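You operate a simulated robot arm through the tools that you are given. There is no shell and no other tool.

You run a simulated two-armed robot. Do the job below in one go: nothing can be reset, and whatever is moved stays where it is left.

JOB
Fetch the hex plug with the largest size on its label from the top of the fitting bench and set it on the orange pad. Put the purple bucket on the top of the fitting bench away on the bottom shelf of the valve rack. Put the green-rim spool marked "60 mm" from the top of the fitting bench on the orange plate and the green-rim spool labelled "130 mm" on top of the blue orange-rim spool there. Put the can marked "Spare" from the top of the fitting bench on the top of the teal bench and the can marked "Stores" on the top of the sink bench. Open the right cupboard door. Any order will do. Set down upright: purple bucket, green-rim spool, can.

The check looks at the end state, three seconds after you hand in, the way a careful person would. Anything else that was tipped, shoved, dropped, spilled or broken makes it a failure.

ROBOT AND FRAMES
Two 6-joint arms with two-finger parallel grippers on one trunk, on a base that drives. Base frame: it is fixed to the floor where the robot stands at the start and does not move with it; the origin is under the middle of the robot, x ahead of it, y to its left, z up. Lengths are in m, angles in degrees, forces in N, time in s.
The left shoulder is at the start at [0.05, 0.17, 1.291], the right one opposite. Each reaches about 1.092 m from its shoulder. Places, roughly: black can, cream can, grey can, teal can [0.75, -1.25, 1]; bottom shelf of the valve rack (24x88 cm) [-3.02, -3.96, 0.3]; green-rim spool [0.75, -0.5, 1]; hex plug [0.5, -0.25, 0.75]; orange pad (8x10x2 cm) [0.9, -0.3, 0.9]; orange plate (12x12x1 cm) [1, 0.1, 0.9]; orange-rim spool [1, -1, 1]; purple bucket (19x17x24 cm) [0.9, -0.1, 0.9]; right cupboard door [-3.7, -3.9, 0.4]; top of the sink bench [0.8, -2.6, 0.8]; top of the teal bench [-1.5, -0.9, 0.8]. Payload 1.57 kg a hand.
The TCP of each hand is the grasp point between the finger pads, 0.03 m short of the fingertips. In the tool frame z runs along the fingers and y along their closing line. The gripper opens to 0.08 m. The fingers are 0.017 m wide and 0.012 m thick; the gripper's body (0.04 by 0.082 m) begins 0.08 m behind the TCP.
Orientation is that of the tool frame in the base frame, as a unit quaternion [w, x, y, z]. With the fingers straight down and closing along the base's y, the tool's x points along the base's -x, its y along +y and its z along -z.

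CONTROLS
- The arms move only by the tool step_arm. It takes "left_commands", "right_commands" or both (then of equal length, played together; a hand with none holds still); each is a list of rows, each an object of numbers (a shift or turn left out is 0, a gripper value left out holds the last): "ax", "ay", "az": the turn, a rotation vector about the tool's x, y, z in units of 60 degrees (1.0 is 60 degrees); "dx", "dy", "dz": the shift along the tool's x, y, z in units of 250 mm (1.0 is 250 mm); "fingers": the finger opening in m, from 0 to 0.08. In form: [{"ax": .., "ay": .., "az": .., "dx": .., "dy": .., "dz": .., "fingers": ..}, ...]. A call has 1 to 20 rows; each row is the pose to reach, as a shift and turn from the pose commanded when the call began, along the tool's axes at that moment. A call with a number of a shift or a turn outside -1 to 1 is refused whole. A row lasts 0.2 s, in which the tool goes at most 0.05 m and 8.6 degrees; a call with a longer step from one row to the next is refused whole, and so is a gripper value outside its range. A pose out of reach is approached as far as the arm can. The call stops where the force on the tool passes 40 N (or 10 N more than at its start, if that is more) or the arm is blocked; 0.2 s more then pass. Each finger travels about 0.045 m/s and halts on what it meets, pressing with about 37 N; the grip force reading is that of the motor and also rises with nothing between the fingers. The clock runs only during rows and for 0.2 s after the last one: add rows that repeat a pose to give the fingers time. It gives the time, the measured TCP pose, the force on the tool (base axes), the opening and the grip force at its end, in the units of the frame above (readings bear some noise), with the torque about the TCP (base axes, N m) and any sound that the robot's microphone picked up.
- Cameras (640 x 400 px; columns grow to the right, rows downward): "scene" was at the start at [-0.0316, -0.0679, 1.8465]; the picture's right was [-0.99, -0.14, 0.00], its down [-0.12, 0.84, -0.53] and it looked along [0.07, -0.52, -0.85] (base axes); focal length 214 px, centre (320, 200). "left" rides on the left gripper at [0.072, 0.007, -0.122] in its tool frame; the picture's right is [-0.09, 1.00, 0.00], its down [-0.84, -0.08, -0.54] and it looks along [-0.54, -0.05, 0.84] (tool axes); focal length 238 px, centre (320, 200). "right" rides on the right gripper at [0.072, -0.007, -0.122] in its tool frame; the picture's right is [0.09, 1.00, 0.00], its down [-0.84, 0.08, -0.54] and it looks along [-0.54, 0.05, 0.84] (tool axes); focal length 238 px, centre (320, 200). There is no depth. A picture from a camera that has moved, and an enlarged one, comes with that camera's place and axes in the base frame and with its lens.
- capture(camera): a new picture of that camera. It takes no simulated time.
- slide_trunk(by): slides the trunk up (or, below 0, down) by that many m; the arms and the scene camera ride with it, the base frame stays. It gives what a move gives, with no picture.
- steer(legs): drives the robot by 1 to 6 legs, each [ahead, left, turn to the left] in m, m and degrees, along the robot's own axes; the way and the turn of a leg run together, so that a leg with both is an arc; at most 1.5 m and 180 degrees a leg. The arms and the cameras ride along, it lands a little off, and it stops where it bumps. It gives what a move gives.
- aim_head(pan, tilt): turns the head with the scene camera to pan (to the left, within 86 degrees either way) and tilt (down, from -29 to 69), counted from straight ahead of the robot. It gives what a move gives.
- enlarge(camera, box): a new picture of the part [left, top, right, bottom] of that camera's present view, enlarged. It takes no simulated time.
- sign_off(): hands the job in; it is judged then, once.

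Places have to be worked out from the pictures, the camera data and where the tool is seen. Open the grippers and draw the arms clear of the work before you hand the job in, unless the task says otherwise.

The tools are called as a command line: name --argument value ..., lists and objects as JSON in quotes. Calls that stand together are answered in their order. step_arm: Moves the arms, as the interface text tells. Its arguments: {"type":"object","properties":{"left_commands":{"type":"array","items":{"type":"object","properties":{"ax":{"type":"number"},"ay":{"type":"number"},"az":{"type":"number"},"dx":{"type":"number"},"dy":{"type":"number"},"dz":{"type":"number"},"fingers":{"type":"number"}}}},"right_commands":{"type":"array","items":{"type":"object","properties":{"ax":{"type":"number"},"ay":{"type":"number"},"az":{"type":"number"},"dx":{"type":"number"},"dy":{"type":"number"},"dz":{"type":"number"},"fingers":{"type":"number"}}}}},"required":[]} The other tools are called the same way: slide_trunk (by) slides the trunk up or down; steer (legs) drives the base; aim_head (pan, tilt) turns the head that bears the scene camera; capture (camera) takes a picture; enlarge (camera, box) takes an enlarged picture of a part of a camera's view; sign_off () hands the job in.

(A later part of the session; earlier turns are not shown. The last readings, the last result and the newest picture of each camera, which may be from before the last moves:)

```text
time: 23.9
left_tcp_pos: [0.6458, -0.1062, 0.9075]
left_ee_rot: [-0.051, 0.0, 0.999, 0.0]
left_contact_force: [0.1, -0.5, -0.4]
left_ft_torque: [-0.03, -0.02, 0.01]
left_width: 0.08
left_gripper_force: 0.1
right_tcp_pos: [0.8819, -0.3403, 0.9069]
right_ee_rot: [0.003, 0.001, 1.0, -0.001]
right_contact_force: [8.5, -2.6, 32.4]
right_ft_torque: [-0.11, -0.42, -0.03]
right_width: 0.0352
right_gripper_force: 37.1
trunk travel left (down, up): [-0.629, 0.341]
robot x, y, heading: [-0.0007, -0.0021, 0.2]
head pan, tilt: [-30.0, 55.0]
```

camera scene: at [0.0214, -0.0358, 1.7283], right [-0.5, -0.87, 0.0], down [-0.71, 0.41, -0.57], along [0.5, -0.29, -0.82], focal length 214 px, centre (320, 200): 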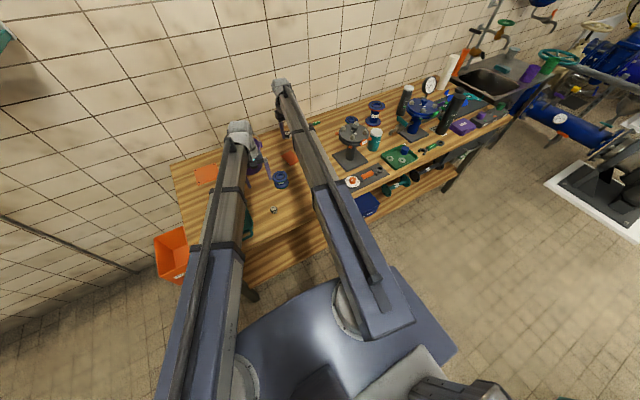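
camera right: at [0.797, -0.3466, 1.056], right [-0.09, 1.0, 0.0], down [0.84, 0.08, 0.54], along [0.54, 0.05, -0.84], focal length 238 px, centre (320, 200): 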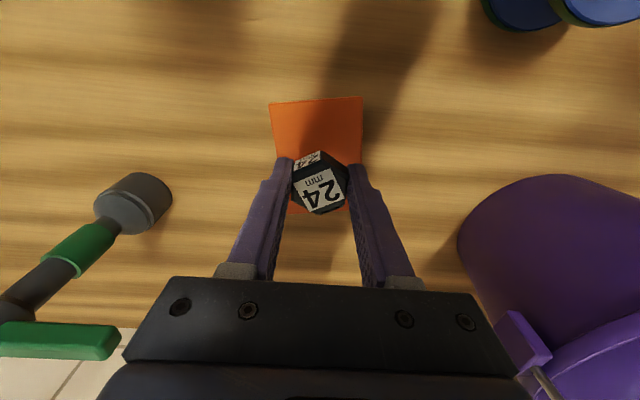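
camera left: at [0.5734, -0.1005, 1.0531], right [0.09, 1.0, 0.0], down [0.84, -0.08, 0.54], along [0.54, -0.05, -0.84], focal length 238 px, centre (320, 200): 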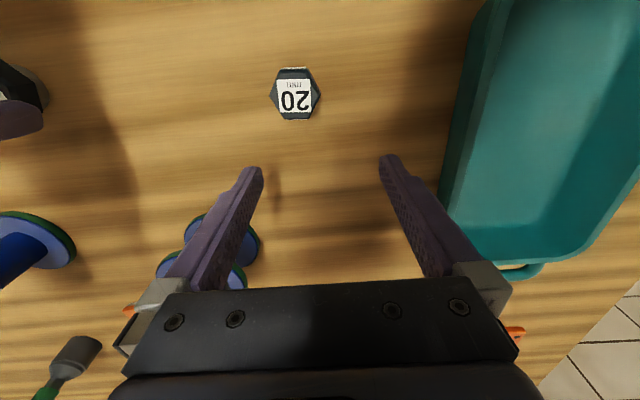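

Contact felt (32 N up). I ease up 2 mm and open the fingers a little, then fully.

slide_trunk --by 0.003

step_arm --right_commands '[{"fingers": 0.045}, {"fingers": 0.055}, {"fingers": 0.06}, {"fingers": 0.06}, {"fingers": 0.06}]'

capture --camera "right"

```text
time: 24.4
left_tcp_pos: [0.6471, -0.1072, 0.907]
left_ee_rot: [-0.052, 0.0, 0.999, 0.0]
left_contact_force: [0.4, 0.3, 0.9]
left_ft_torque: [0.01, -0.01, -0.01]
left_width: 0.0801
left_gripper_force: 0.1
right_tcp_pos: [0.8813, -0.3402, 0.9069]
right_ee_rot: [-0.001, 0.001, 1.0, 0.0]
right_contact_force: [1.8, -0.6, 5.0]
right_ft_torque: [-0.03, -0.05, -0.02]
right_width: 0.0354
right_gripper_force: 36.9
trunk travel left (down, up): [-0.632, 0.338]
robot x, y, heading: [0.0005, 0.0001, 0.2]
head pan, tilt: [-30.0, 55.0]
```

```text
time: 25.6
left_tcp_pos: [0.6487, -0.1059, 0.9086]
left_ee_rot: [-0.052, 0.0, 0.999, 0.0]
left_contact_force: [-0.6, -0.1, 0.2]
left_ft_torque: [0.0, 0.03, -0.02]
left_width: 0.0798
left_gripper_force: 0.0
right_tcp_pos: [0.8828, -0.3408, 0.9068]
right_ee_rot: [0.0, 0.0, 1.0, -0.001]
right_contact_force: [1.1, -0.6, -0.4]
right_ft_torque: [0.0, -0.02, 0.0]
right_width: 0.06
right_gripper_force: 0.1
trunk travel left (down, up): [-0.632, 0.338]
robot x, y, heading: [0.0006, -0.0026, 0.0]
head pan, tilt: [-30.0, 55.0]
```

```text
taken
camera right: at [0.8103, -0.3477, 1.029], right [-0.09, 1.0, 0.0], down [0.84, 0.08, 0.54], along [0.54, 0.05, -0.84], focal length 238 px, centre (320, 200)
```

right: 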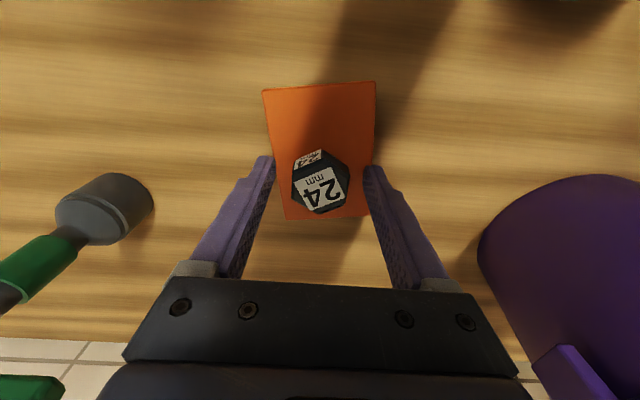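

Plug sits centred on the pad. I lift the trunk and re-level the left hand, pulling the right hand back a bit, then survey the bucket and plate.

slide_trunk --by 0.27

step_arm --left_commands '[{"ay": -0.05}, {"ay": -0.1}, {"ay": -0.1}, {"ay": -0.1}, {"ay": -0.1}, {"ay": -0.1}]' --right_commands '[{"dx": 0.18, "dy": -0.08, "fingers": 0.08}, {"dx": 0.36, "dy": -0.16}, {"dx": 0.54, "dy": -0.24}, {"dx": 0.72, "dy": -0.32}, {"dx": 0.9, "dy": -0.4}, {"dx": 0.9, "dy": -0.4}]'

capture --camera "left"

capture --camera "right"

capture --camera "scene"

```text
time: 28.4
left_tcp_pos: [0.6482, -0.1067, 1.1778]
left_ee_rot: [-0.052, 0.0, 0.999, 0.0]
left_contact_force: [1.0, -0.4, 0.2]
left_ft_torque: [-0.01, -0.01, 0.03]
left_width: 0.0798
left_gripper_force: 0.0
right_tcp_pos: [0.883, -0.3413, 1.1765]
right_ee_rot: [0.0, 0.001, 1.0, 0.001]
right_contact_force: [0.1, 0.5, 0.6]
right_ft_torque: [0.0, 0.01, -0.03]
right_width: 0.06
right_gripper_force: 0.1
trunk travel left (down, up): [-0.902, 0.068]
robot x, y, heading: [-0.003, -0.0011, 0.1]
head pan, tilt: [-30.0, 55.0]
```

```text
time: 29.8
left_tcp_pos: [0.6475, -0.1066, 1.1769]
left_ee_rot: [0.0, 0.001, 1.0, 0.0]
left_contact_force: [1.0, 0.1, -1.1]
left_ft_torque: [-0.01, -0.02, -0.01]
left_width: 0.0802
left_gripper_force: 0.0
right_tcp_pos: [0.6581, -0.441, 1.176]
right_ee_rot: [0.0, 0.0, 1.0, 0.0]
right_contact_force: [0.8, 0.1, 0.4]
right_ft_torque: [0.02, 0.02, 0.0]
right_width: 0.0801
right_gripper_force: 0.1
trunk travel left (down, up): [-0.902, 0.068]
robot x, y, heading: [0.0018, 0.0024, 0.1]
head pan, tilt: [-30.0, 55.0]
```

```text
taken
camera left: at [0.5757, -0.1003, 1.2988], right [0.09, 1.0, 0.0], down [0.84, -0.08, 0.54], along [0.54, -0.05, -0.84], focal length 238 px, centre (320, 200)
```

left: 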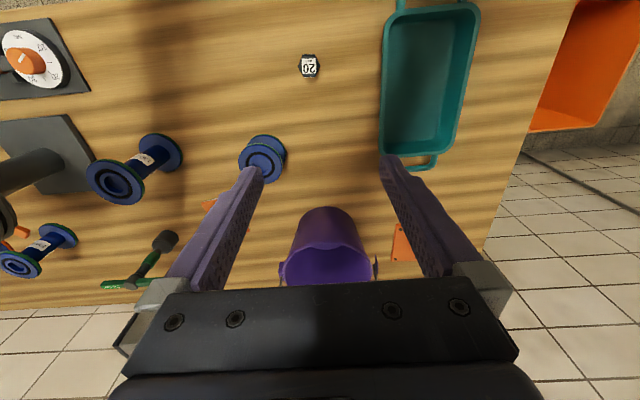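

```text
taken
camera right: at [0.5859, -0.4489, 1.2988], right [-0.09, 1.0, 0.0], down [0.84, 0.08, 0.54], along [0.54, 0.05, -0.84], focal length 238 px, centre (320, 200)
```

right: 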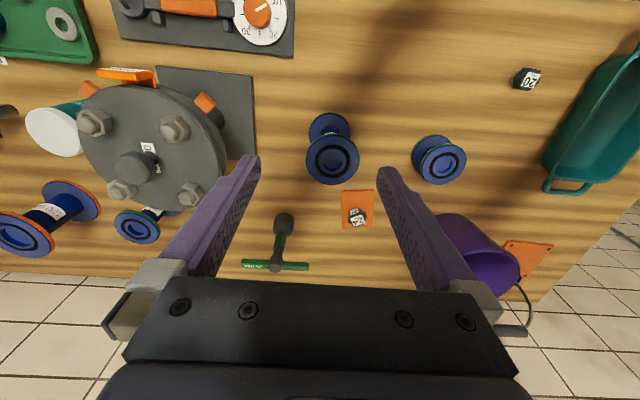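

```text
taken
camera scene: at [0.0222, -0.0354, 1.8463], right [-0.5, -0.87, 0.0], down [-0.71, 0.41, -0.57], along [0.5, -0.29, -0.82], focal length 214 px, centre (320, 200)
```

scene: 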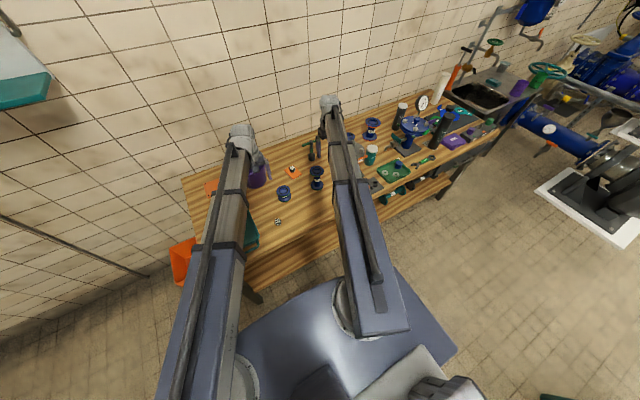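

I enlarge both hand views of the short spool for a precise triangulation.

enlarge --camera "left" --box '[220, 120, 300, 200]'

enlarge --camera "right" --box '[400, 120, 480, 200]'

enlarge --camera "right" --box '[420, 200, 580, 360]'

```text
5.00 times, centred on (260, 160) of left
camera zoom: at [0.5757, -0.1003, 1.2988], right [0.09, 1.0, 0.0], down [0.84, -0.08, 0.54], along [0.54, -0.05, -0.84], focal length 1192 px, centre (620, 400)
```

zoom: 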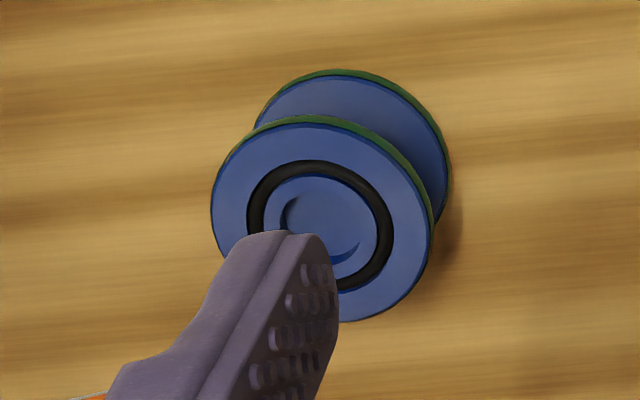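

```text
5.00 times, centred on (440, 160) of right
camera zoom: at [0.5859, -0.4489, 1.2988], right [-0.09, 1.0, 0.0], down [0.84, 0.08, 0.54], along [0.54, 0.05, -0.84], focal length 1192 px, centre (-280, 400)
```

zoom: 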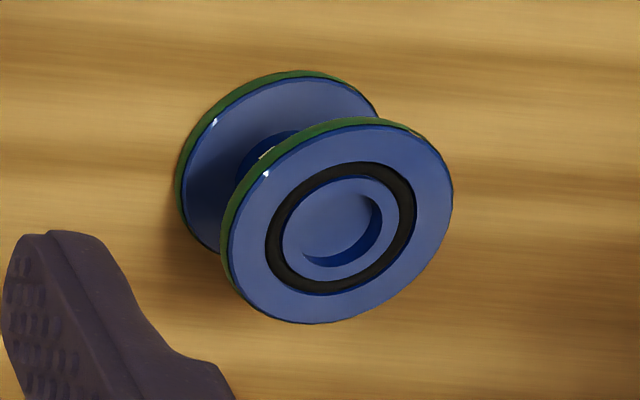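

```text
2.50 times, centred on (500, 280) of right
camera zoom: at [0.5859, -0.4489, 1.2988], right [-0.09, 1.0, 0.0], down [0.84, 0.08, 0.54], along [0.54, 0.05, -0.84], focal length 596 px, centre (-130, 0)
```

zoom: 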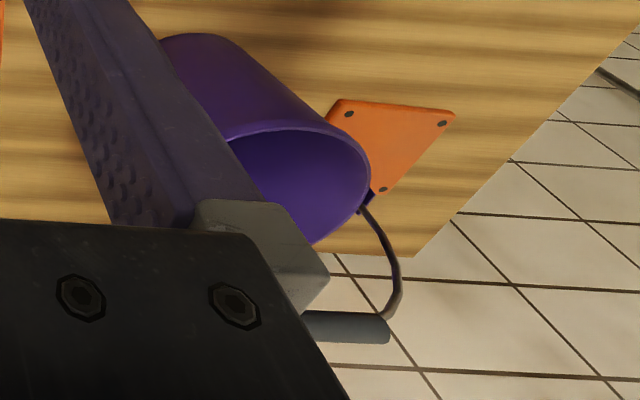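

The short spool's top centre is (0.737, -0.219, 0.921), diameter ~75 mm, so it fits in the 80 mm opening. I move the left hand over it and send the right hand off the bench edge.

step_arm --left_commands '[{"dx": -0.07, "dy": -0.09}, {"dx": -0.14, "dy": -0.18}, {"dx": -0.21, "dy": -0.27}, {"dx": -0.28, "dy": -0.36}, {"dx": -0.358, "dy": -0.45}, {"dx": -0.358, "dy": -0.45}, {"dx": -0.358, "dy": -0.45}]' --right_commands '[{"dx": 0.17, "dy": -0.1}, {"dx": 0.34, "dy": -0.2}, {"dx": 0.51, "dy": -0.3}, {"dx": 0.68, "dy": -0.4}, {"dx": 0.85, "dy": -0.5}, {"dx": 1.0, "dy": -0.6}, {"dx": 1.0, "dy": -0.6}]'

slide_trunk --by -0.19

capture --camera "left"

capture --camera "right"

```text
time: 31.4
left_tcp_pos: [0.7383, -0.2188, 1.1757]
left_ee_rot: [0.0, -0.001, 1.0, 0.001]
left_contact_force: [0.4, 0.5, 0.0]
left_ft_torque: [0.0, 0.0, -0.01]
left_width: 0.08
left_gripper_force: 0.0
right_tcp_pos: [0.4078, -0.5915, 1.1773]
right_ee_rot: [0.0, 0.001, 1.0, 0.001]
right_contact_force: [-0.4, -0.1, -0.1]
right_ft_torque: [0.01, 0.04, 0.0]
right_width: 0.0799
right_gripper_force: 0.1
trunk travel left (down, up): [-0.902, 0.068]
robot x, y, heading: [-0.0027, -0.0037, 0.3]
head pan, tilt: [-30.0, 55.0]
```

```text
time: 33.5
left_tcp_pos: [0.7375, -0.2195, 0.9871]
left_ee_rot: [0.0, 0.0, 1.0, 0.0]
left_contact_force: [0.1, 0.7, -0.1]
left_ft_torque: [-0.01, 0.0, 0.04]
left_width: 0.08
left_gripper_force: 0.0
right_tcp_pos: [0.4071, -0.5908, 0.9876]
right_ee_rot: [0.0, 0.0, 1.0, 0.0]
right_contact_force: [0.5, -0.8, 0.0]
right_ft_torque: [0.01, -0.02, 0.02]
right_width: 0.0799
right_gripper_force: 0.0
trunk travel left (down, up): [-0.712, 0.258]
robot x, y, heading: [-0.0033, -0.0006, 0.2]
head pan, tilt: [-30.0, 55.0]
```

```text
taken
camera left: at [0.6645, -0.213, 1.1091], right [0.09, 1.0, 0.0], down [0.84, -0.08, 0.54], along [0.54, -0.05, -0.84], focal length 238 px, centre (320, 200)
```

left: 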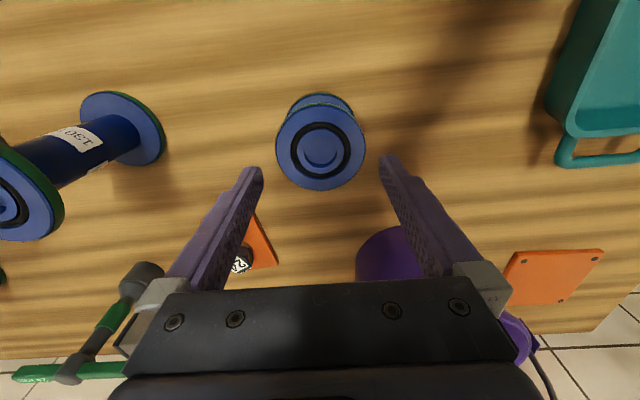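

```text
taken
camera right: at [0.3349, -0.598, 1.1091], right [-0.09, 1.0, 0.0], down [0.84, 0.08, 0.54], along [0.54, 0.05, -0.84], focal length 238 px, centre (320, 200)
```

right: 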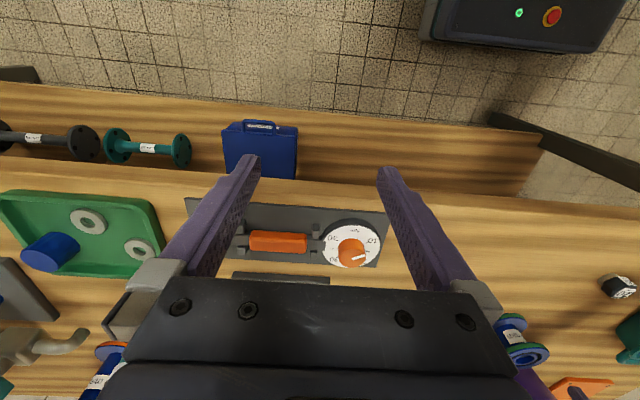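

The spool is centred between the fingers. I lower in steps so that the fingertips slip past the flange.

slide_trunk --by -0.025

enlarge --camera "left" --box '[220, 80, 420, 220]'

```text
time: 34.2
left_tcp_pos: [0.7372, -0.219, 0.9622]
left_ee_rot: [0.0, 0.0, 1.0, 0.0]
left_contact_force: [0.1, -0.9, -0.1]
left_ft_torque: [0.04, -0.02, 0.02]
left_width: 0.08
left_gripper_force: 0.0
right_tcp_pos: [0.4084, -0.5917, 0.9604]
right_ee_rot: [0.0, 0.001, 1.0, 0.0]
right_contact_force: [0.2, 0.9, 0.1]
right_ft_torque: [-0.02, 0.0, 0.03]
right_width: 0.0798
right_gripper_force: 0.0
trunk travel left (down, up): [-0.687, 0.283]
robot x, y, heading: [0.0003, -0.0001, 0.1]
head pan, tilt: [-30.0, 55.0]
```

```text
2.86 times, centred on (320, 150) of left
camera zoom: at [0.6644, -0.2129, 1.0841], right [0.09, 1.0, 0.0], down [0.84, -0.08, 0.54], along [0.54, -0.05, -0.84], focal length 681 px, centre (320, 343)
```

zoom: 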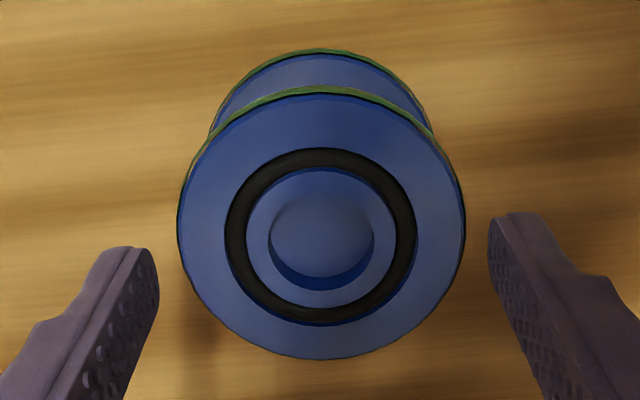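

Well centred with clearance both sides. I lower to grip height and close.

slide_trunk --by -0.066

step_arm --left_commands '[{"fingers": 0.06}, {"fingers": 0.06}, {"fingers": 0.06}, {"fingers": 0.06}]'

capture --camera "left"

```text
time: 35.2
left_tcp_pos: [0.7379, -0.2192, 0.8951]
left_ee_rot: [0.0, 0.0, 1.0, 0.0]
left_contact_force: [0.1, -0.6, -0.3]
left_ft_torque: [0.0, -0.02, -0.02]
left_width: 0.0801
left_gripper_force: 0.1
right_tcp_pos: [0.408, -0.5911, 0.8959]
right_ee_rot: [-0.001, 0.001, 1.0, 0.0]
right_contact_force: [-0.1, 0.2, -0.7]
right_ft_torque: [0.0, -0.02, -0.01]
right_width: 0.08
right_gripper_force: 0.0
trunk travel left (down, up): [-0.621, 0.349]
robot x, y, heading: [0.0002, 0.0008, 0.2]
head pan, tilt: [-30.0, 55.0]
```

```text
time: 36.2
left_tcp_pos: [0.7371, -0.2196, 0.8962]
left_ee_rot: [0.001, 0.0, 1.0, -0.001]
left_contact_force: [-0.2, 0.3, 1.3]
left_ft_torque: [-0.04, 0.0, 0.02]
left_width: 0.074
left_gripper_force: 36.8
right_tcp_pos: [0.407, -0.5916, 0.8957]
right_ee_rot: [0.0, 0.0, 1.0, 0.001]
right_contact_force: [0.2, -0.7, -0.6]
right_ft_torque: [0.01, 0.0, 0.02]
right_width: 0.08
right_gripper_force: 0.1
trunk travel left (down, up): [-0.621, 0.349]
robot x, y, heading: [-0.0, 0.0004, -0.2]
head pan, tilt: [-30.0, 55.0]
```

```text
taken
camera left: at [0.6645, -0.213, 1.0181], right [0.09, 1.0, 0.0], down [0.84, -0.08, 0.54], along [0.54, -0.05, -0.84], focal length 238 px, centre (320, 200)
```

left: 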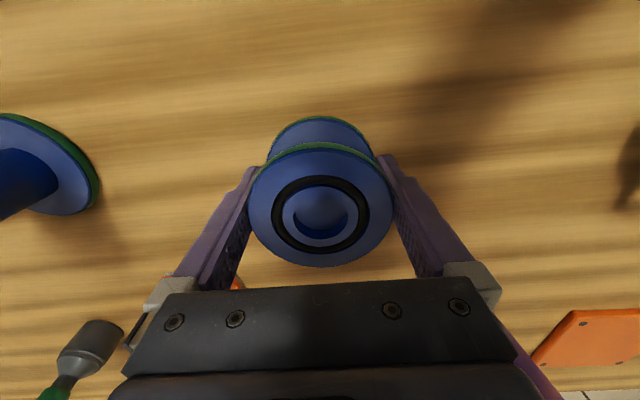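

Spool gripped at 74 mm. I lift it and take a path left of the bucket towards the orange plate near (0.987, 0.11).

slide_trunk --by 0.26

step_arm --left_commands '[{"dx": 0.05, "dy": 0.15}, {"dx": 0.15, "dy": 0.32}, {"dx": 0.25, "dy": 0.49}, {"dx": 0.3, "dy": 0.67}, {"dx": 0.3, "dy": 0.85}, {"dx": 0.3, "dy": 1.0}, {"dx": 0.3, "dy": 1.0}]'

step_arm --left_commands '[{"dx": 0.0, "dy": 0.12}, {"dx": 0.0, "dy": 0.24}, {"dx": 0.0, "dy": 0.34}, {"dx": -0.16, "dy": 0.34}, {"dx": -0.32, "dy": 0.34}, {"dx": -0.32, "dy": 0.34}]'

capture --camera "left"

capture --camera "scene"

```text
time: 38.9
left_tcp_pos: [0.7374, -0.2193, 1.1563]
left_ee_rot: [0.001, 0.0, 1.0, 0.0]
left_contact_force: [0.6, -0.1, -2.2]
left_ft_torque: [0.0, -0.03, -0.02]
left_width: 0.0743
left_gripper_force: 36.9
right_tcp_pos: [0.4074, -0.5912, 1.1552]
right_ee_rot: [0.0, 0.0, 1.0, 0.0]
right_contact_force: [0.6, 0.3, 0.1]
right_ft_torque: [0.03, -0.03, 0.02]
right_width: 0.08
right_gripper_force: 0.0
trunk travel left (down, up): [-0.881, 0.089]
robot x, y, heading: [-0.0039, -0.0031, 0.3]
head pan, tilt: [-30.0, 55.0]
```

```text
time: 40.5
left_tcp_pos: [0.6631, 0.0298, 1.1563]
left_ee_rot: [0.001, 0.0, 1.0, -0.001]
left_contact_force: [-0.2, -0.9, -1.3]
left_ft_torque: [-0.02, 0.0, 0.01]
left_width: 0.0743
left_gripper_force: 37.2
right_tcp_pos: [0.4067, -0.593, 1.1549]
right_ee_rot: [0.0, 0.0, 1.0, 0.0]
right_contact_force: [0.5, 0.2, -0.5]
right_ft_torque: [0.0, -0.01, 0.02]
right_width: 0.08
right_gripper_force: 0.1
trunk travel left (down, up): [-0.881, 0.089]
robot x, y, heading: [0.0013, -0.0011, -0.1]
head pan, tilt: [-30.0, 55.0]
```

```text
time: 41.9
left_tcp_pos: [0.7424, 0.1165, 1.1558]
left_ee_rot: [0.0, 0.0, 1.0, 0.001]
left_contact_force: [0.0, 0.8, -1.7]
left_ft_torque: [0.0, 0.01, 0.01]
left_width: 0.0744
left_gripper_force: 36.7
right_tcp_pos: [0.4068, -0.5918, 1.1555]
right_ee_rot: [0.0, 0.0, 1.0, 0.0]
right_contact_force: [-0.6, -0.5, 0.3]
right_ft_torque: [0.02, -0.03, 0.0]
right_width: 0.0803
right_gripper_force: 0.1
trunk travel left (down, up): [-0.881, 0.089]
robot x, y, heading: [-0.0019, -0.0004, 0.2]
head pan, tilt: [-30.0, 55.0]
```

```text
taken
camera left: at [0.6684, 0.1222, 1.2782], right [0.09, 1.0, 0.0], down [0.84, -0.08, 0.54], along [0.54, -0.05, -0.84], focal length 238 px, centre (320, 200)
```

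left: 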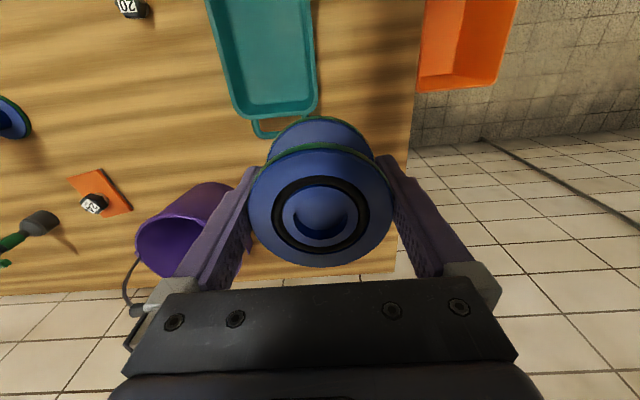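

```text
taken
camera scene: at [0.0208, -0.0359, 1.8253], right [-0.5, -0.87, 0.0], down [-0.71, 0.41, -0.57], along [0.5, -0.29, -0.82], focal length 214 px, centre (320, 200)
```

scene: 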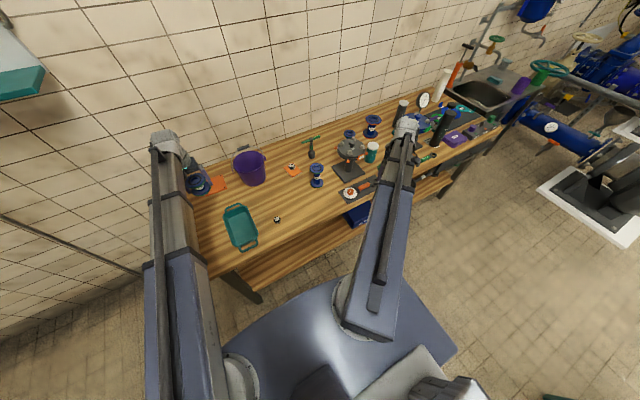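

Clear view now; I enlarge to locate bucket, handle and plate.

enlarge --camera "scene" --box '[170, 120, 330, 220]'

```text
4.00 times, centred on (250, 170) of scene
camera zoom: at [0.0208, -0.0359, 1.8253], right [-0.5, -0.87, 0.0], down [-0.71, 0.41, -0.57], along [0.5, -0.29, -0.82], focal length 858 px, centre (600, 320)
```

zoom: 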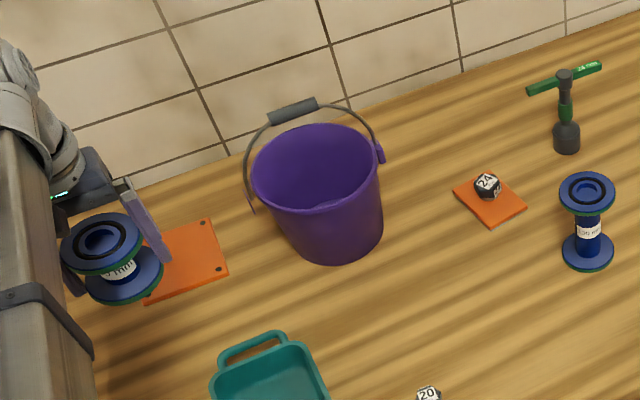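

Plate centre ≈ (0.995, 0.097); the bucket's bail stands upright with its grip near (0.943, -0.121, 1.09). I carry the spool forward over the plate.

step_arm --left_commands '[{"dx": -0.17, "dy": -0.01}, {"dx": -0.34, "dy": -0.03}, {"dx": -0.51, "dy": -0.05}, {"dx": -0.68, "dy": -0.07}, {"dx": -0.84, "dy": -0.078}, {"dx": -1.0, "dy": -0.078}, {"dx": -1.0, "dy": -0.078}]'

capture --camera "left"

enlarge --camera "scene" --box '[130, 80, 330, 220]'

```text
time: 43.5
left_tcp_pos: [0.9195, 0.1022, 1.1553]
left_ee_rot: [0.001, 0.0, 1.0, 0.0]
left_contact_force: [0.4, -0.3, -2.2]
left_ft_torque: [0.05, 0.03, 0.02]
left_width: 0.0742
left_gripper_force: 36.9
left hand out of reach, approached as far as the arm can: row 5, 6, 7
right_tcp_pos: [0.4073, -0.5912, 1.1557]
right_ee_rot: [-0.001, 0.0, 1.0, 0.001]
right_contact_force: [-0.3, 0.0, 0.8]
right_ft_torque: [-0.01, -0.01, 0.0]
right_width: 0.0801
right_gripper_force: 0.0
trunk travel left (down, up): [-0.881, 0.089]
robot x, y, heading: [-0.0028, 0.001, -0.1]
head pan, tilt: [-30.0, 55.0]
```

```text
taken
camera left: at [0.8467, 0.1074, 1.2779], right [0.09, 1.0, 0.0], down [0.84, -0.08, 0.54], along [0.54, -0.05, -0.84], focal length 238 px, centre (320, 200)
```

left: 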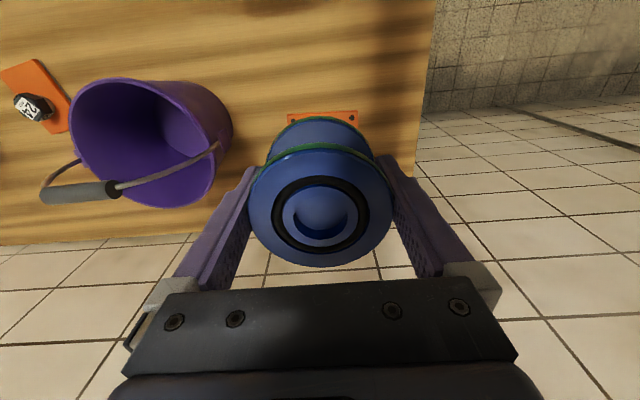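

```text
2.86 times, centred on (230, 150) of scene
camera zoom: at [0.0213, -0.0354, 1.8253], right [-0.5, -0.87, 0.0], down [-0.71, 0.41, -0.57], along [0.5, -0.29, -0.82], focal length 613 px, centre (577, 343)
```

zoom: 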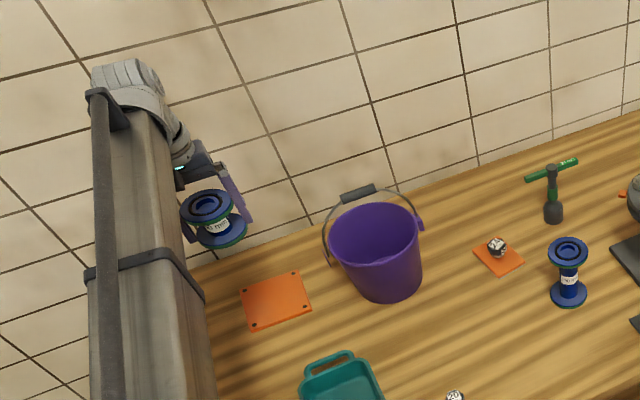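

The left arm tops out at x≈0.92 here, so I need to drive forward about 0.1 m. I look down to see the gap between base and bench.

aim_head --pan 0 --tilt 69

capture --camera "scene"

capture --camera "right"

```text
time: 44.4
left_tcp_pos: [0.921, 0.1016, 1.1563]
left_ee_rot: [0.001, 0.0, 1.0, 0.001]
left_contact_force: [-0.8, -0.9, -1.2]
left_ft_torque: [0.0, 0.0, 0.02]
left_width: 0.0743
left_gripper_force: 36.7
right_tcp_pos: [0.4074, -0.5922, 1.1561]
right_ee_rot: [0.0, 0.001, 1.0, 0.0]
right_contact_force: [0.3, 0.2, 0.0]
right_ft_torque: [-0.02, 0.0, 0.0]
right_width: 0.0801
right_gripper_force: 0.2
trunk travel left (down, up): [-0.881, 0.089]
robot x, y, heading: [0.002, 0.0, -0.1]
head pan, tilt: [0.0, 68.8]
```

```text
taken
camera scene: at [0.015, 0.0003, 1.8099], right [0.0, -1.0, 0.0], down [-0.93, 0.0, -0.36], along [0.36, 0.0, -0.93], focal length 214 px, centre (320, 200)
```

scene: 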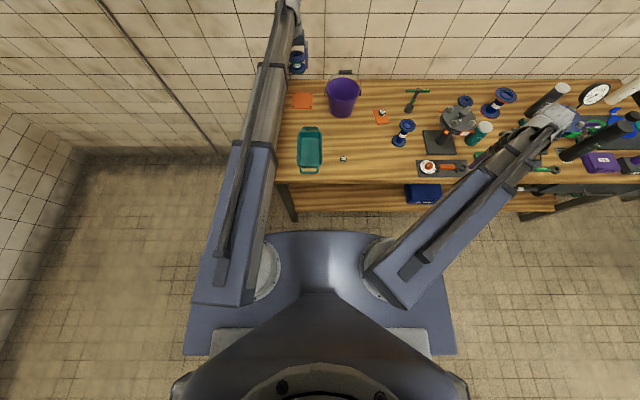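

```text
taken
camera right: at [0.3351, -0.598, 1.278], right [-0.09, 1.0, 0.0], down [0.84, 0.08, 0.54], along [0.54, 0.05, -0.84], focal length 238 px, centre (320, 200)
```

right: 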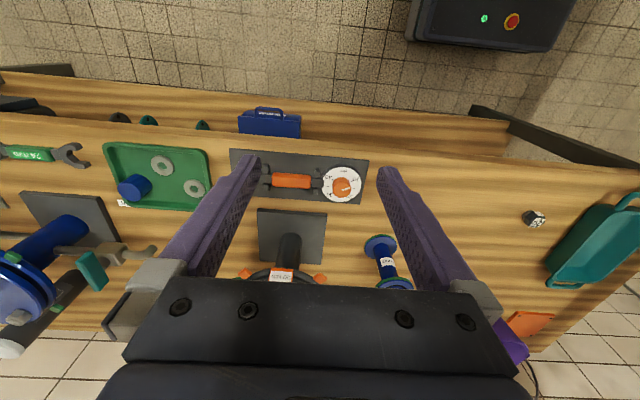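

Base front is near x≈0.28 and the bench edge at ≈0.49, so there is room. I drive forward 0.09 m with the hands high.

steer --legs '[[0.09, 0, 0]]'

step_arm --left_commands '[{"dx": 0.01}, {"dx": 0.01}]'

capture --camera "left"

```text
time: 45.5
left_tcp_pos: [1.0114, 0.1007, 1.1546]
left_ee_rot: [0.0, 0.0, 1.0, 0.0]
left_contact_force: [-0.2, 0.4, -1.9]
left_ft_torque: [0.03, 0.05, 0.02]
left_width: 0.0743
left_gripper_force: 36.8
right_tcp_pos: [0.4986, -0.592, 1.1549]
right_ee_rot: [-0.001, 0.0, 1.0, 0.0]
right_contact_force: [-0.9, 0.0, -0.4]
right_ft_torque: [-0.01, 0.07, 0.0]
right_width: 0.0802
right_gripper_force: 0.2
trunk travel left (down, up): [-0.881, 0.089]
robot x, y, heading: [0.091, -0.0021, 0.1]
head pan, tilt: [0.0, 68.8]
```

```text
time: 46.1
left_tcp_pos: [1.0077, 0.0999, 1.1562]
left_ee_rot: [-0.001, 0.0, 1.0, 0.0]
left_contact_force: [-0.4, 0.2, -1.4]
left_ft_torque: [0.0, 0.03, -0.02]
left_width: 0.0747
left_gripper_force: 37.3
right_tcp_pos: [0.4975, -0.5915, 1.156]
right_ee_rot: [0.0, 0.0, 1.0, 0.0]
right_contact_force: [-0.6, -0.2, -0.1]
right_ft_torque: [-0.01, 0.01, -0.02]
right_width: 0.0801
right_gripper_force: 0.0
trunk travel left (down, up): [-0.881, 0.089]
robot x, y, heading: [0.0906, 0.0012, -0.0]
head pan, tilt: [0.0, 68.8]
```

```text
taken
camera left: at [0.9348, 0.1068, 1.2775], right [0.09, 1.0, 0.0], down [0.84, -0.08, 0.54], along [0.54, -0.05, -0.84], focal length 238 px, centre (320, 200)
```

left: 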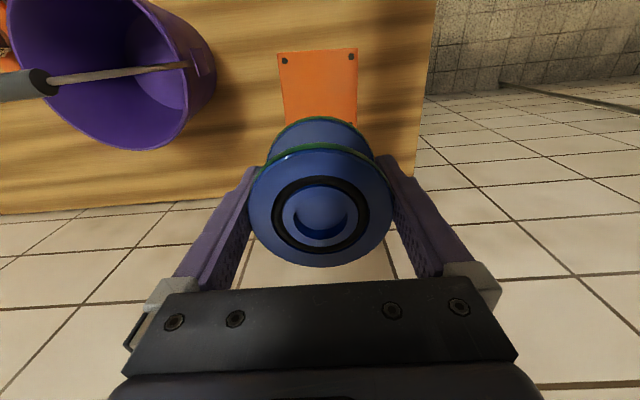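

Plate centre ≈ (0.995, 0.103). I align the spool, pull the right hand back off the bench edge, and lower most of the way.

step_arm --left_commands '[{"dx": 0.02, "dy": 0.006}, {"dx": 0.05, "dy": 0.012}, {"dx": 0.05, "dy": 0.012}, {"dx": 0.05, "dy": 0.012}]' --right_commands '[{"dx": 0.19}, {"dx": 0.38}, {"dx": 0.48}, {"dx": 0.48}]'

slide_trunk --by -0.22

capture --camera "left"

capture --camera "right"

```text
time: 47.1
left_tcp_pos: [0.9949, 0.1036, 1.1564]
left_ee_rot: [0.001, -0.001, 1.0, 0.0]
left_contact_force: [-0.2, 1.0, -1.6]
left_ft_torque: [0.01, 0.01, 0.02]
left_width: 0.0746
left_gripper_force: 36.5
right_tcp_pos: [0.3761, -0.5915, 1.1553]
right_ee_rot: [0.0, 0.0, 1.0, 0.001]
right_contact_force: [0.1, -0.5, 0.4]
right_ft_torque: [0.01, 0.0, -0.03]
right_width: 0.0798
right_gripper_force: 0.1
trunk travel left (down, up): [-0.881, 0.089]
robot x, y, heading: [0.0866, 0.0065, 0.0]
head pan, tilt: [0.0, 68.8]
```

```text
time: 49.5
left_tcp_pos: [0.9935, 0.103, 0.9365]
left_ee_rot: [0.001, 0.0, 1.0, 0.0]
left_contact_force: [-0.8, 0.2, -2.0]
left_ft_torque: [0.01, 0.0, 0.01]
left_width: 0.0743
left_gripper_force: 36.7
right_tcp_pos: [0.377, -0.5918, 0.9353]
right_ee_rot: [0.0, 0.0, 1.0, 0.0]
right_contact_force: [-0.3, 0.1, 0.9]
right_ft_torque: [-0.01, 0.02, 0.01]
right_width: 0.0801
right_gripper_force: 0.1
trunk travel left (down, up): [-0.661, 0.309]
robot x, y, heading: [0.089, -0.0004, 0.2]
head pan, tilt: [0.0, 68.8]
```

```text
taken
camera left: at [0.9219, 0.1097, 1.0579], right [0.09, 1.0, 0.0], down [0.84, -0.08, 0.54], along [0.54, -0.05, -0.84], focal length 238 px, centre (320, 200)
```

left: 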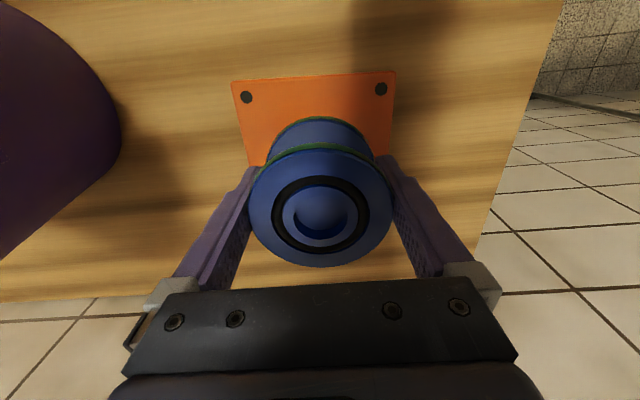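

```text
taken
camera right: at [0.3046, -0.5979, 1.0581], right [-0.09, 1.0, 0.0], down [0.84, 0.08, 0.54], along [0.54, 0.05, -0.84], focal length 238 px, centre (320, 200)
```

right: 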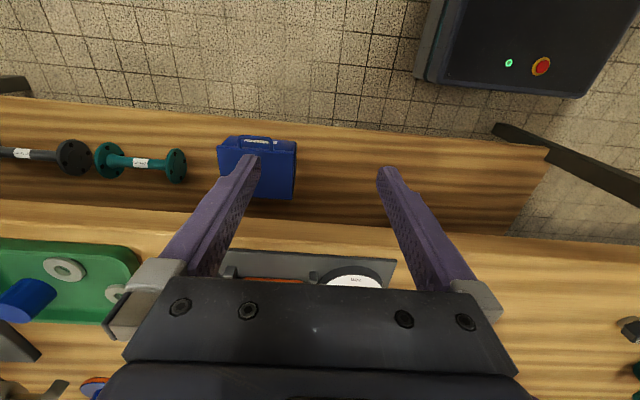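

Alignment is good. I lower in small steps until contact.

slide_trunk --by -0.022

slide_trunk --by -0.005

slide_trunk --by -0.003

```text
time: 50.1
left_tcp_pos: [0.9951, 0.1037, 0.9137]
left_ee_rot: [0.001, 0.0, 1.0, 0.0]
left_contact_force: [-0.1, -1.0, -0.4]
left_ft_torque: [-0.02, 0.02, 0.01]
left_width: 0.0743
left_gripper_force: 37.1
right_tcp_pos: [0.3768, -0.5905, 0.9137]
right_ee_rot: [0.001, 0.0, 1.0, 0.0]
right_contact_force: [0.2, 0.6, 0.3]
right_ft_torque: [-0.03, -0.03, 0.0]
right_width: 0.0801
right_gripper_force: 0.1
trunk travel left (down, up): [-0.639, 0.331]
robot x, y, heading: [0.0871, -0.0014, 0.2]
head pan, tilt: [0.0, 68.8]
```

```text
time: 50.7
left_tcp_pos: [0.9958, 0.1038, 0.9092]
left_ee_rot: [0.001, -0.001, 1.0, 0.0]
left_contact_force: [0.3, -0.3, -2.0]
left_ft_torque: [0.02, -0.06, -0.04]
left_width: 0.0742
left_gripper_force: 36.8
right_tcp_pos: [0.3771, -0.5911, 0.9084]
right_ee_rot: [0.0, 0.0, 1.0, 0.0]
right_contact_force: [-0.2, -0.5, -0.1]
right_ft_torque: [-0.01, 0.0, 0.0]
right_width: 0.0802
right_gripper_force: 0.0
trunk travel left (down, up): [-0.634, 0.336]
robot x, y, heading: [0.0908, -0.0012, -0.2]
head pan, tilt: [0.0, 68.8]
```

```text
time: 51.2
left_tcp_pos: [0.9939, 0.1037, 0.906]
left_ee_rot: [0.001, 0.0, 1.0, 0.0]
left_contact_force: [-0.4, 0.7, 3.0]
left_ft_torque: [0.02, 0.11, 0.0]
left_width: 0.0743
left_gripper_force: 37.3
right_tcp_pos: [0.3763, -0.591, 0.9052]
right_ee_rot: [0.0, 0.0, 1.0, 0.0]
right_contact_force: [0.3, -0.3, -0.5]
right_ft_torque: [0.0, 0.02, 0.01]
right_width: 0.08
right_gripper_force: 0.0
trunk travel left (down, up): [-0.631, 0.339]
robot x, y, heading: [0.0889, -0.0033, 0.0]
head pan, tilt: [0.0, 68.8]
```

Contact has just been made (3 N up). I open the left fingers and raise the trunk.

step_arm --left_commands '[{"fingers": 0.08}, {"fingers": 0.08}, {"fingers": 0.08}]'

slide_trunk --by 0.06

capture --camera "left"

```text
time: 52.0
left_tcp_pos: [0.9948, 0.104, 0.9055]
left_ee_rot: [0.001, 0.001, 1.0, 0.0]
left_contact_force: [-0.3, -1.2, 0.0]
left_ft_torque: [0.01, 0.0, 0.0]
left_width: 0.0801
left_gripper_force: 0.1
right_tcp_pos: [0.3768, -0.5916, 0.9073]
right_ee_rot: [0.0, -0.001, 1.0, 0.0]
right_contact_force: [-0.2, -0.4, -0.4]
right_ft_torque: [-0.02, -0.01, 0.02]
right_width: 0.0799
right_gripper_force: 0.1
trunk travel left (down, up): [-0.631, 0.339]
robot x, y, heading: [0.0875, 0.0022, -0.2]
head pan, tilt: [0.0, 68.8]
```

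```text
time: 53.0
left_tcp_pos: [0.9951, 0.1032, 0.9652]
left_ee_rot: [0.001, 0.0, 1.0, 0.001]
left_contact_force: [0.4, 0.2, -0.1]
left_ft_torque: [0.02, -0.02, 0.0]
left_width: 0.0801
left_gripper_force: 0.1
right_tcp_pos: [0.3772, -0.591, 0.966]
right_ee_rot: [0.0, 0.0, 1.0, -0.001]
right_contact_force: [0.5, 0.7, -0.2]
right_ft_torque: [0.01, -0.01, 0.02]
right_width: 0.0802
right_gripper_force: 0.0
trunk travel left (down, up): [-0.691, 0.279]
robot x, y, heading: [0.0892, 0.0033, 0.0]
head pan, tilt: [0.0, 68.8]
```

```text
taken
camera left: at [0.922, 0.1096, 1.0878], right [0.09, 1.0, 0.0], down [0.84, -0.08, 0.54], along [0.54, -0.05, -0.84], focal length 238 px, centre (320, 200)
```

left: 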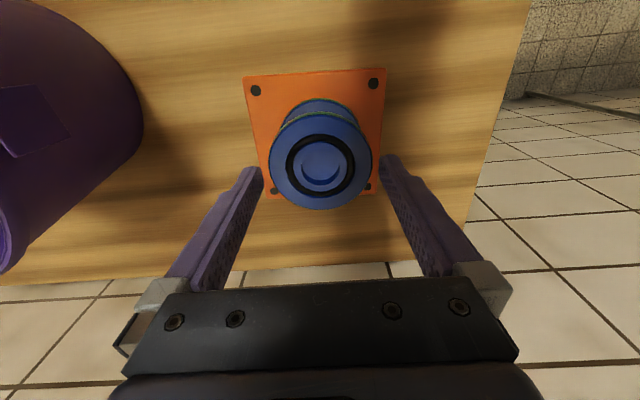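

Spool stands on the plate. I raise the trunk and withdraw the left hand, then survey the spools on the right side.

slide_trunk --by 0.24

step_arm --left_commands '[{"dx": 0.18}, {"dx": 0.36}, {"dx": 0.54}, {"dx": 0.72}, {"dx": 0.9}, {"dx": 1.0}, {"dx": 1.0}]'

step_arm --left_commands '[{"dx": 0.18, "dy": 0.05}, {"dx": 0.36, "dy": 0.1}, {"dx": 0.54, "dy": 0.15}, {"dx": 0.72, "dy": 0.2}, {"dx": 0.9, "dy": 0.25}, {"dx": 1.0, "dy": 0.3}, {"dx": 1.0, "dy": 0.3}]' --right_commands '[{"dx": -0.18, "dy": 0.1}, {"dx": -0.36, "dy": 0.2}, {"dx": -0.54, "dy": 0.3}, {"dx": -0.72, "dy": 0.4}, {"dx": -0.9, "dy": 0.5}, {"dx": -1.0, "dy": 0.5}, {"dx": -1.0, "dy": 0.5}]'

aim_head --pan -40 --tilt 50

capture --camera "right"

capture --camera "scene"

```text
time: 55.5
left_tcp_pos: [0.9942, 0.1037, 1.2057]
left_ee_rot: [0.001, 0.0, 1.0, 0.0]
left_contact_force: [-0.5, -0.1, -0.2]
left_ft_torque: [0.0, 0.0, 0.0]
left_width: 0.0799
left_gripper_force: 0.1
right_tcp_pos: [0.3764, -0.5917, 1.2053]
right_ee_rot: [0.0, 0.0, 1.0, 0.001]
right_contact_force: [0.8, 0.0, -0.3]
right_ft_torque: [-0.01, -0.02, 0.01]
right_width: 0.0797
right_gripper_force: 0.1
trunk travel left (down, up): [-0.931, 0.039]
robot x, y, heading: [0.0894, 0.0034, -0.0]
head pan, tilt: [0.0, 68.8]
```

```text
time: 57.1
left_tcp_pos: [0.7452, 0.1039, 1.2056]
left_ee_rot: [0.001, -0.001, 1.0, 0.0]
left_contact_force: [0.1, 0.2, -0.3]
left_ft_torque: [-0.02, 0.01, 0.0]
left_width: 0.0797
left_gripper_force: 0.0
right_tcp_pos: [0.3771, -0.5917, 1.2059]
right_ee_rot: [0.0, 0.0, 1.0, 0.0]
right_contact_force: [0.0, -0.2, -0.5]
right_ft_torque: [0.0, 0.0, 0.02]
right_width: 0.0801
right_gripper_force: 0.1
trunk travel left (down, up): [-0.931, 0.039]
robot x, y, heading: [0.0915, 0.0009, 0.0]
head pan, tilt: [0.0, 68.8]
```

```text
refused: row 1 steps farther than a row can; nothing moved
```

```text
time: 58.2
left_tcp_pos: [0.7472, 0.104, 1.2069]
left_ee_rot: [0.001, 0.0, 1.0, 0.0]
left_contact_force: [0.4, -0.3, 0.9]
left_ft_torque: [0.02, 0.03, -0.03]
left_width: 0.08
left_gripper_force: 0.0
right_tcp_pos: [0.3766, -0.5919, 1.2058]
right_ee_rot: [0.0, 0.0, 1.0, 0.001]
right_contact_force: [-0.4, -0.1, 0.1]
right_ft_torque: [-0.02, 0.01, 0.01]
right_width: 0.0803
right_gripper_force: 0.1
trunk travel left (down, up): [-0.931, 0.039]
robot x, y, heading: [0.0922, 0.0005, 0.0]
head pan, tilt: [-40.0, 50.0]
```

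```text
taken
camera right: at [0.3045, -0.598, 1.328], right [-0.09, 1.0, 0.0], down [0.84, 0.08, 0.54], along [0.54, 0.05, -0.84], focal length 238 px, centre (320, 200)
```

right: 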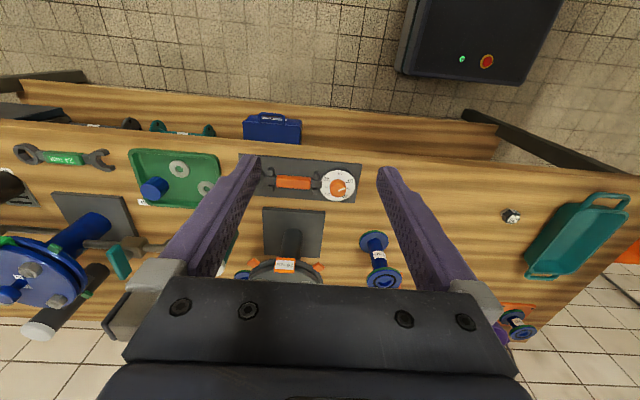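

```text
taken
camera scene: at [0.1079, -0.0491, 1.8818], right [-0.64, -0.77, 0.0], down [-0.59, 0.49, -0.64], along [0.49, -0.41, -0.77], focal length 214 px, centre (320, 200)
```

scene: 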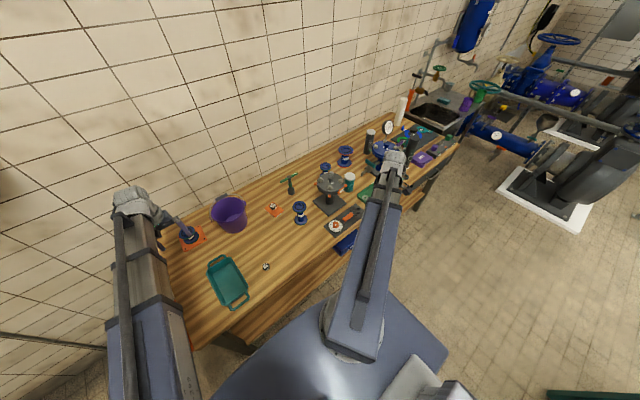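

Only two hex plugs appear so far; I zoom on the far end of the bench to verify and on the tall spools to locate them.

enlarge --camera "scene" --box '[380, 90, 480, 190]'

enlarge --camera "scene" --box '[270, 120, 400, 240]'

enlarge --camera "right" --box '[330, 200, 430, 300]'

```text
4.00 times, centred on (430, 140) of scene
camera zoom: at [0.1079, -0.0491, 1.8818], right [-0.64, -0.77, 0.0], down [-0.59, 0.49, -0.64], along [0.49, -0.41, -0.77], focal length 858 px, centre (-120, 440)
```

zoom: 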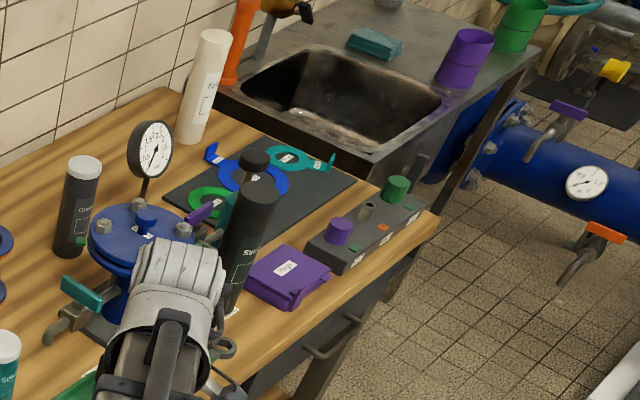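

```text
3.33 times, centred on (335, 180) of scene
camera zoom: at [0.1079, -0.0491, 1.8818], right [-0.64, -0.77, 0.0], down [-0.59, 0.49, -0.64], along [0.49, -0.41, -0.77], focal length 715 px, centre (270, 267)
```

zoom: 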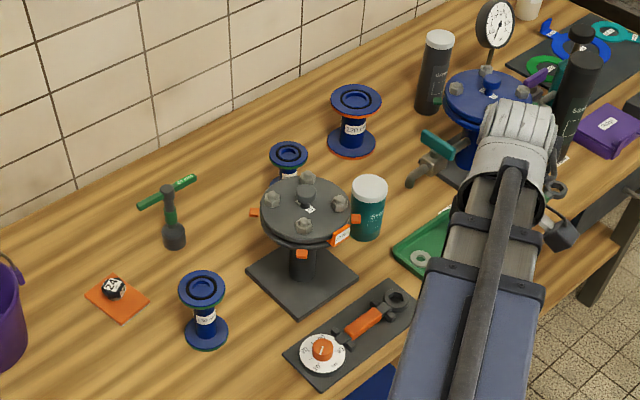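

```text
4.00 times, centred on (380, 250) of right
camera zoom: at [0.3045, -0.598, 1.328], right [-0.09, 1.0, 0.0], down [0.84, 0.08, 0.54], along [0.54, 0.05, -0.84], focal length 953 px, centre (80, 0)
```

zoom: 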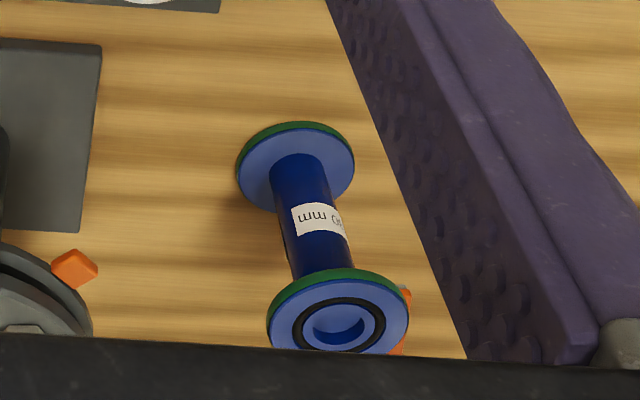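

The 130 spool is at (0.714, -0.418, top 0.99) and the orange-rim 120 spool at about (0.915, -0.955). I bring the right hand over the 130 spool and tuck the left hand.

step_arm --right_commands '[{"dx": -0.16, "dy": 0.07}, {"dx": -0.32, "dy": 0.14}, {"dx": -0.48, "dy": 0.21}, {"dx": -0.64, "dy": 0.28}, {"dx": -0.8, "dy": 0.35}, {"dx": -0.8, "dy": 0.35}, {"dx": -0.8, "dy": 0.35}]' --left_commands '[{"dx": 0.17, "dy": 0.05}, {"dx": 0.34, "dy": 0.1}, {"dx": 0.51, "dy": 0.15}, {"dx": 0.68, "dy": 0.2}, {"dx": 0.85, "dy": 0.25}, {"dx": 1.0, "dy": 0.3}, {"dx": 1.0, "dy": 0.3}]'

step_arm --right_commands '[{"dx": -0.14, "dy": 0.09}, {"dx": -0.28, "dy": 0.18}, {"dx": -0.42, "dy": 0.27}, {"dx": -0.548, "dy": 0.346}, {"dx": -0.548, "dy": 0.346}]'

capture --camera "right"

```text
time: 59.8
left_tcp_pos: [0.5476, 0.1793, 1.2052]
left_ee_rot: [-0.001, 0.0, 1.0, 0.0]
left_contact_force: [-0.2, 0.1, 0.2]
left_ft_torque: [0.0, -0.01, -0.05]
left_width: 0.0801
left_gripper_force: 0.1
left hand out of reach, approached as far as the arm can: row 5, 6, 7
right_tcp_pos: [0.5769, -0.5038, 1.2059]
right_ee_rot: [0.001, 0.0, 1.0, 0.0]
right_contact_force: [-0.2, -0.6, -0.4]
right_ft_torque: [0.0, 0.03, 0.0]
right_width: 0.08
right_gripper_force: 0.0
trunk travel left (down, up): [-0.931, 0.039]
robot x, y, heading: [0.0893, -0.0025, 0.0]
head pan, tilt: [-40.0, 50.0]
```

```text
time: 61.0
left_tcp_pos: [0.5474, 0.1799, 1.2061]
left_ee_rot: [0.0, 0.0, 1.0, 0.0]
left_contact_force: [0.6, -0.3, -0.1]
left_ft_torque: [0.0, -0.02, -0.02]
left_width: 0.0799
left_gripper_force: 0.0
right_tcp_pos: [0.7149, -0.4154, 1.2054]
right_ee_rot: [0.0, 0.0, 1.0, 0.0]
right_contact_force: [0.6, -0.2, -1.1]
right_ft_torque: [0.0, -0.01, -0.03]
right_width: 0.0803
right_gripper_force: 0.1
trunk travel left (down, up): [-0.931, 0.039]
robot x, y, heading: [0.088, 0.0023, 0.1]
head pan, tilt: [-40.0, 50.0]
```

```text
taken
camera right: at [0.6417, -0.4231, 1.3282], right [-0.09, 1.0, 0.0], down [0.84, 0.08, 0.54], along [0.54, 0.05, -0.84], focal length 238 px, centre (320, 200)
```

right: 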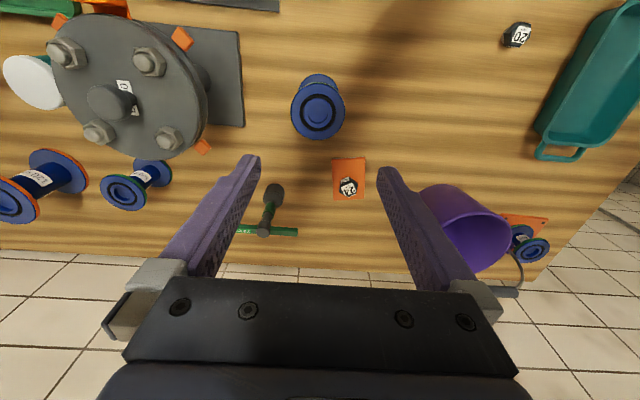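

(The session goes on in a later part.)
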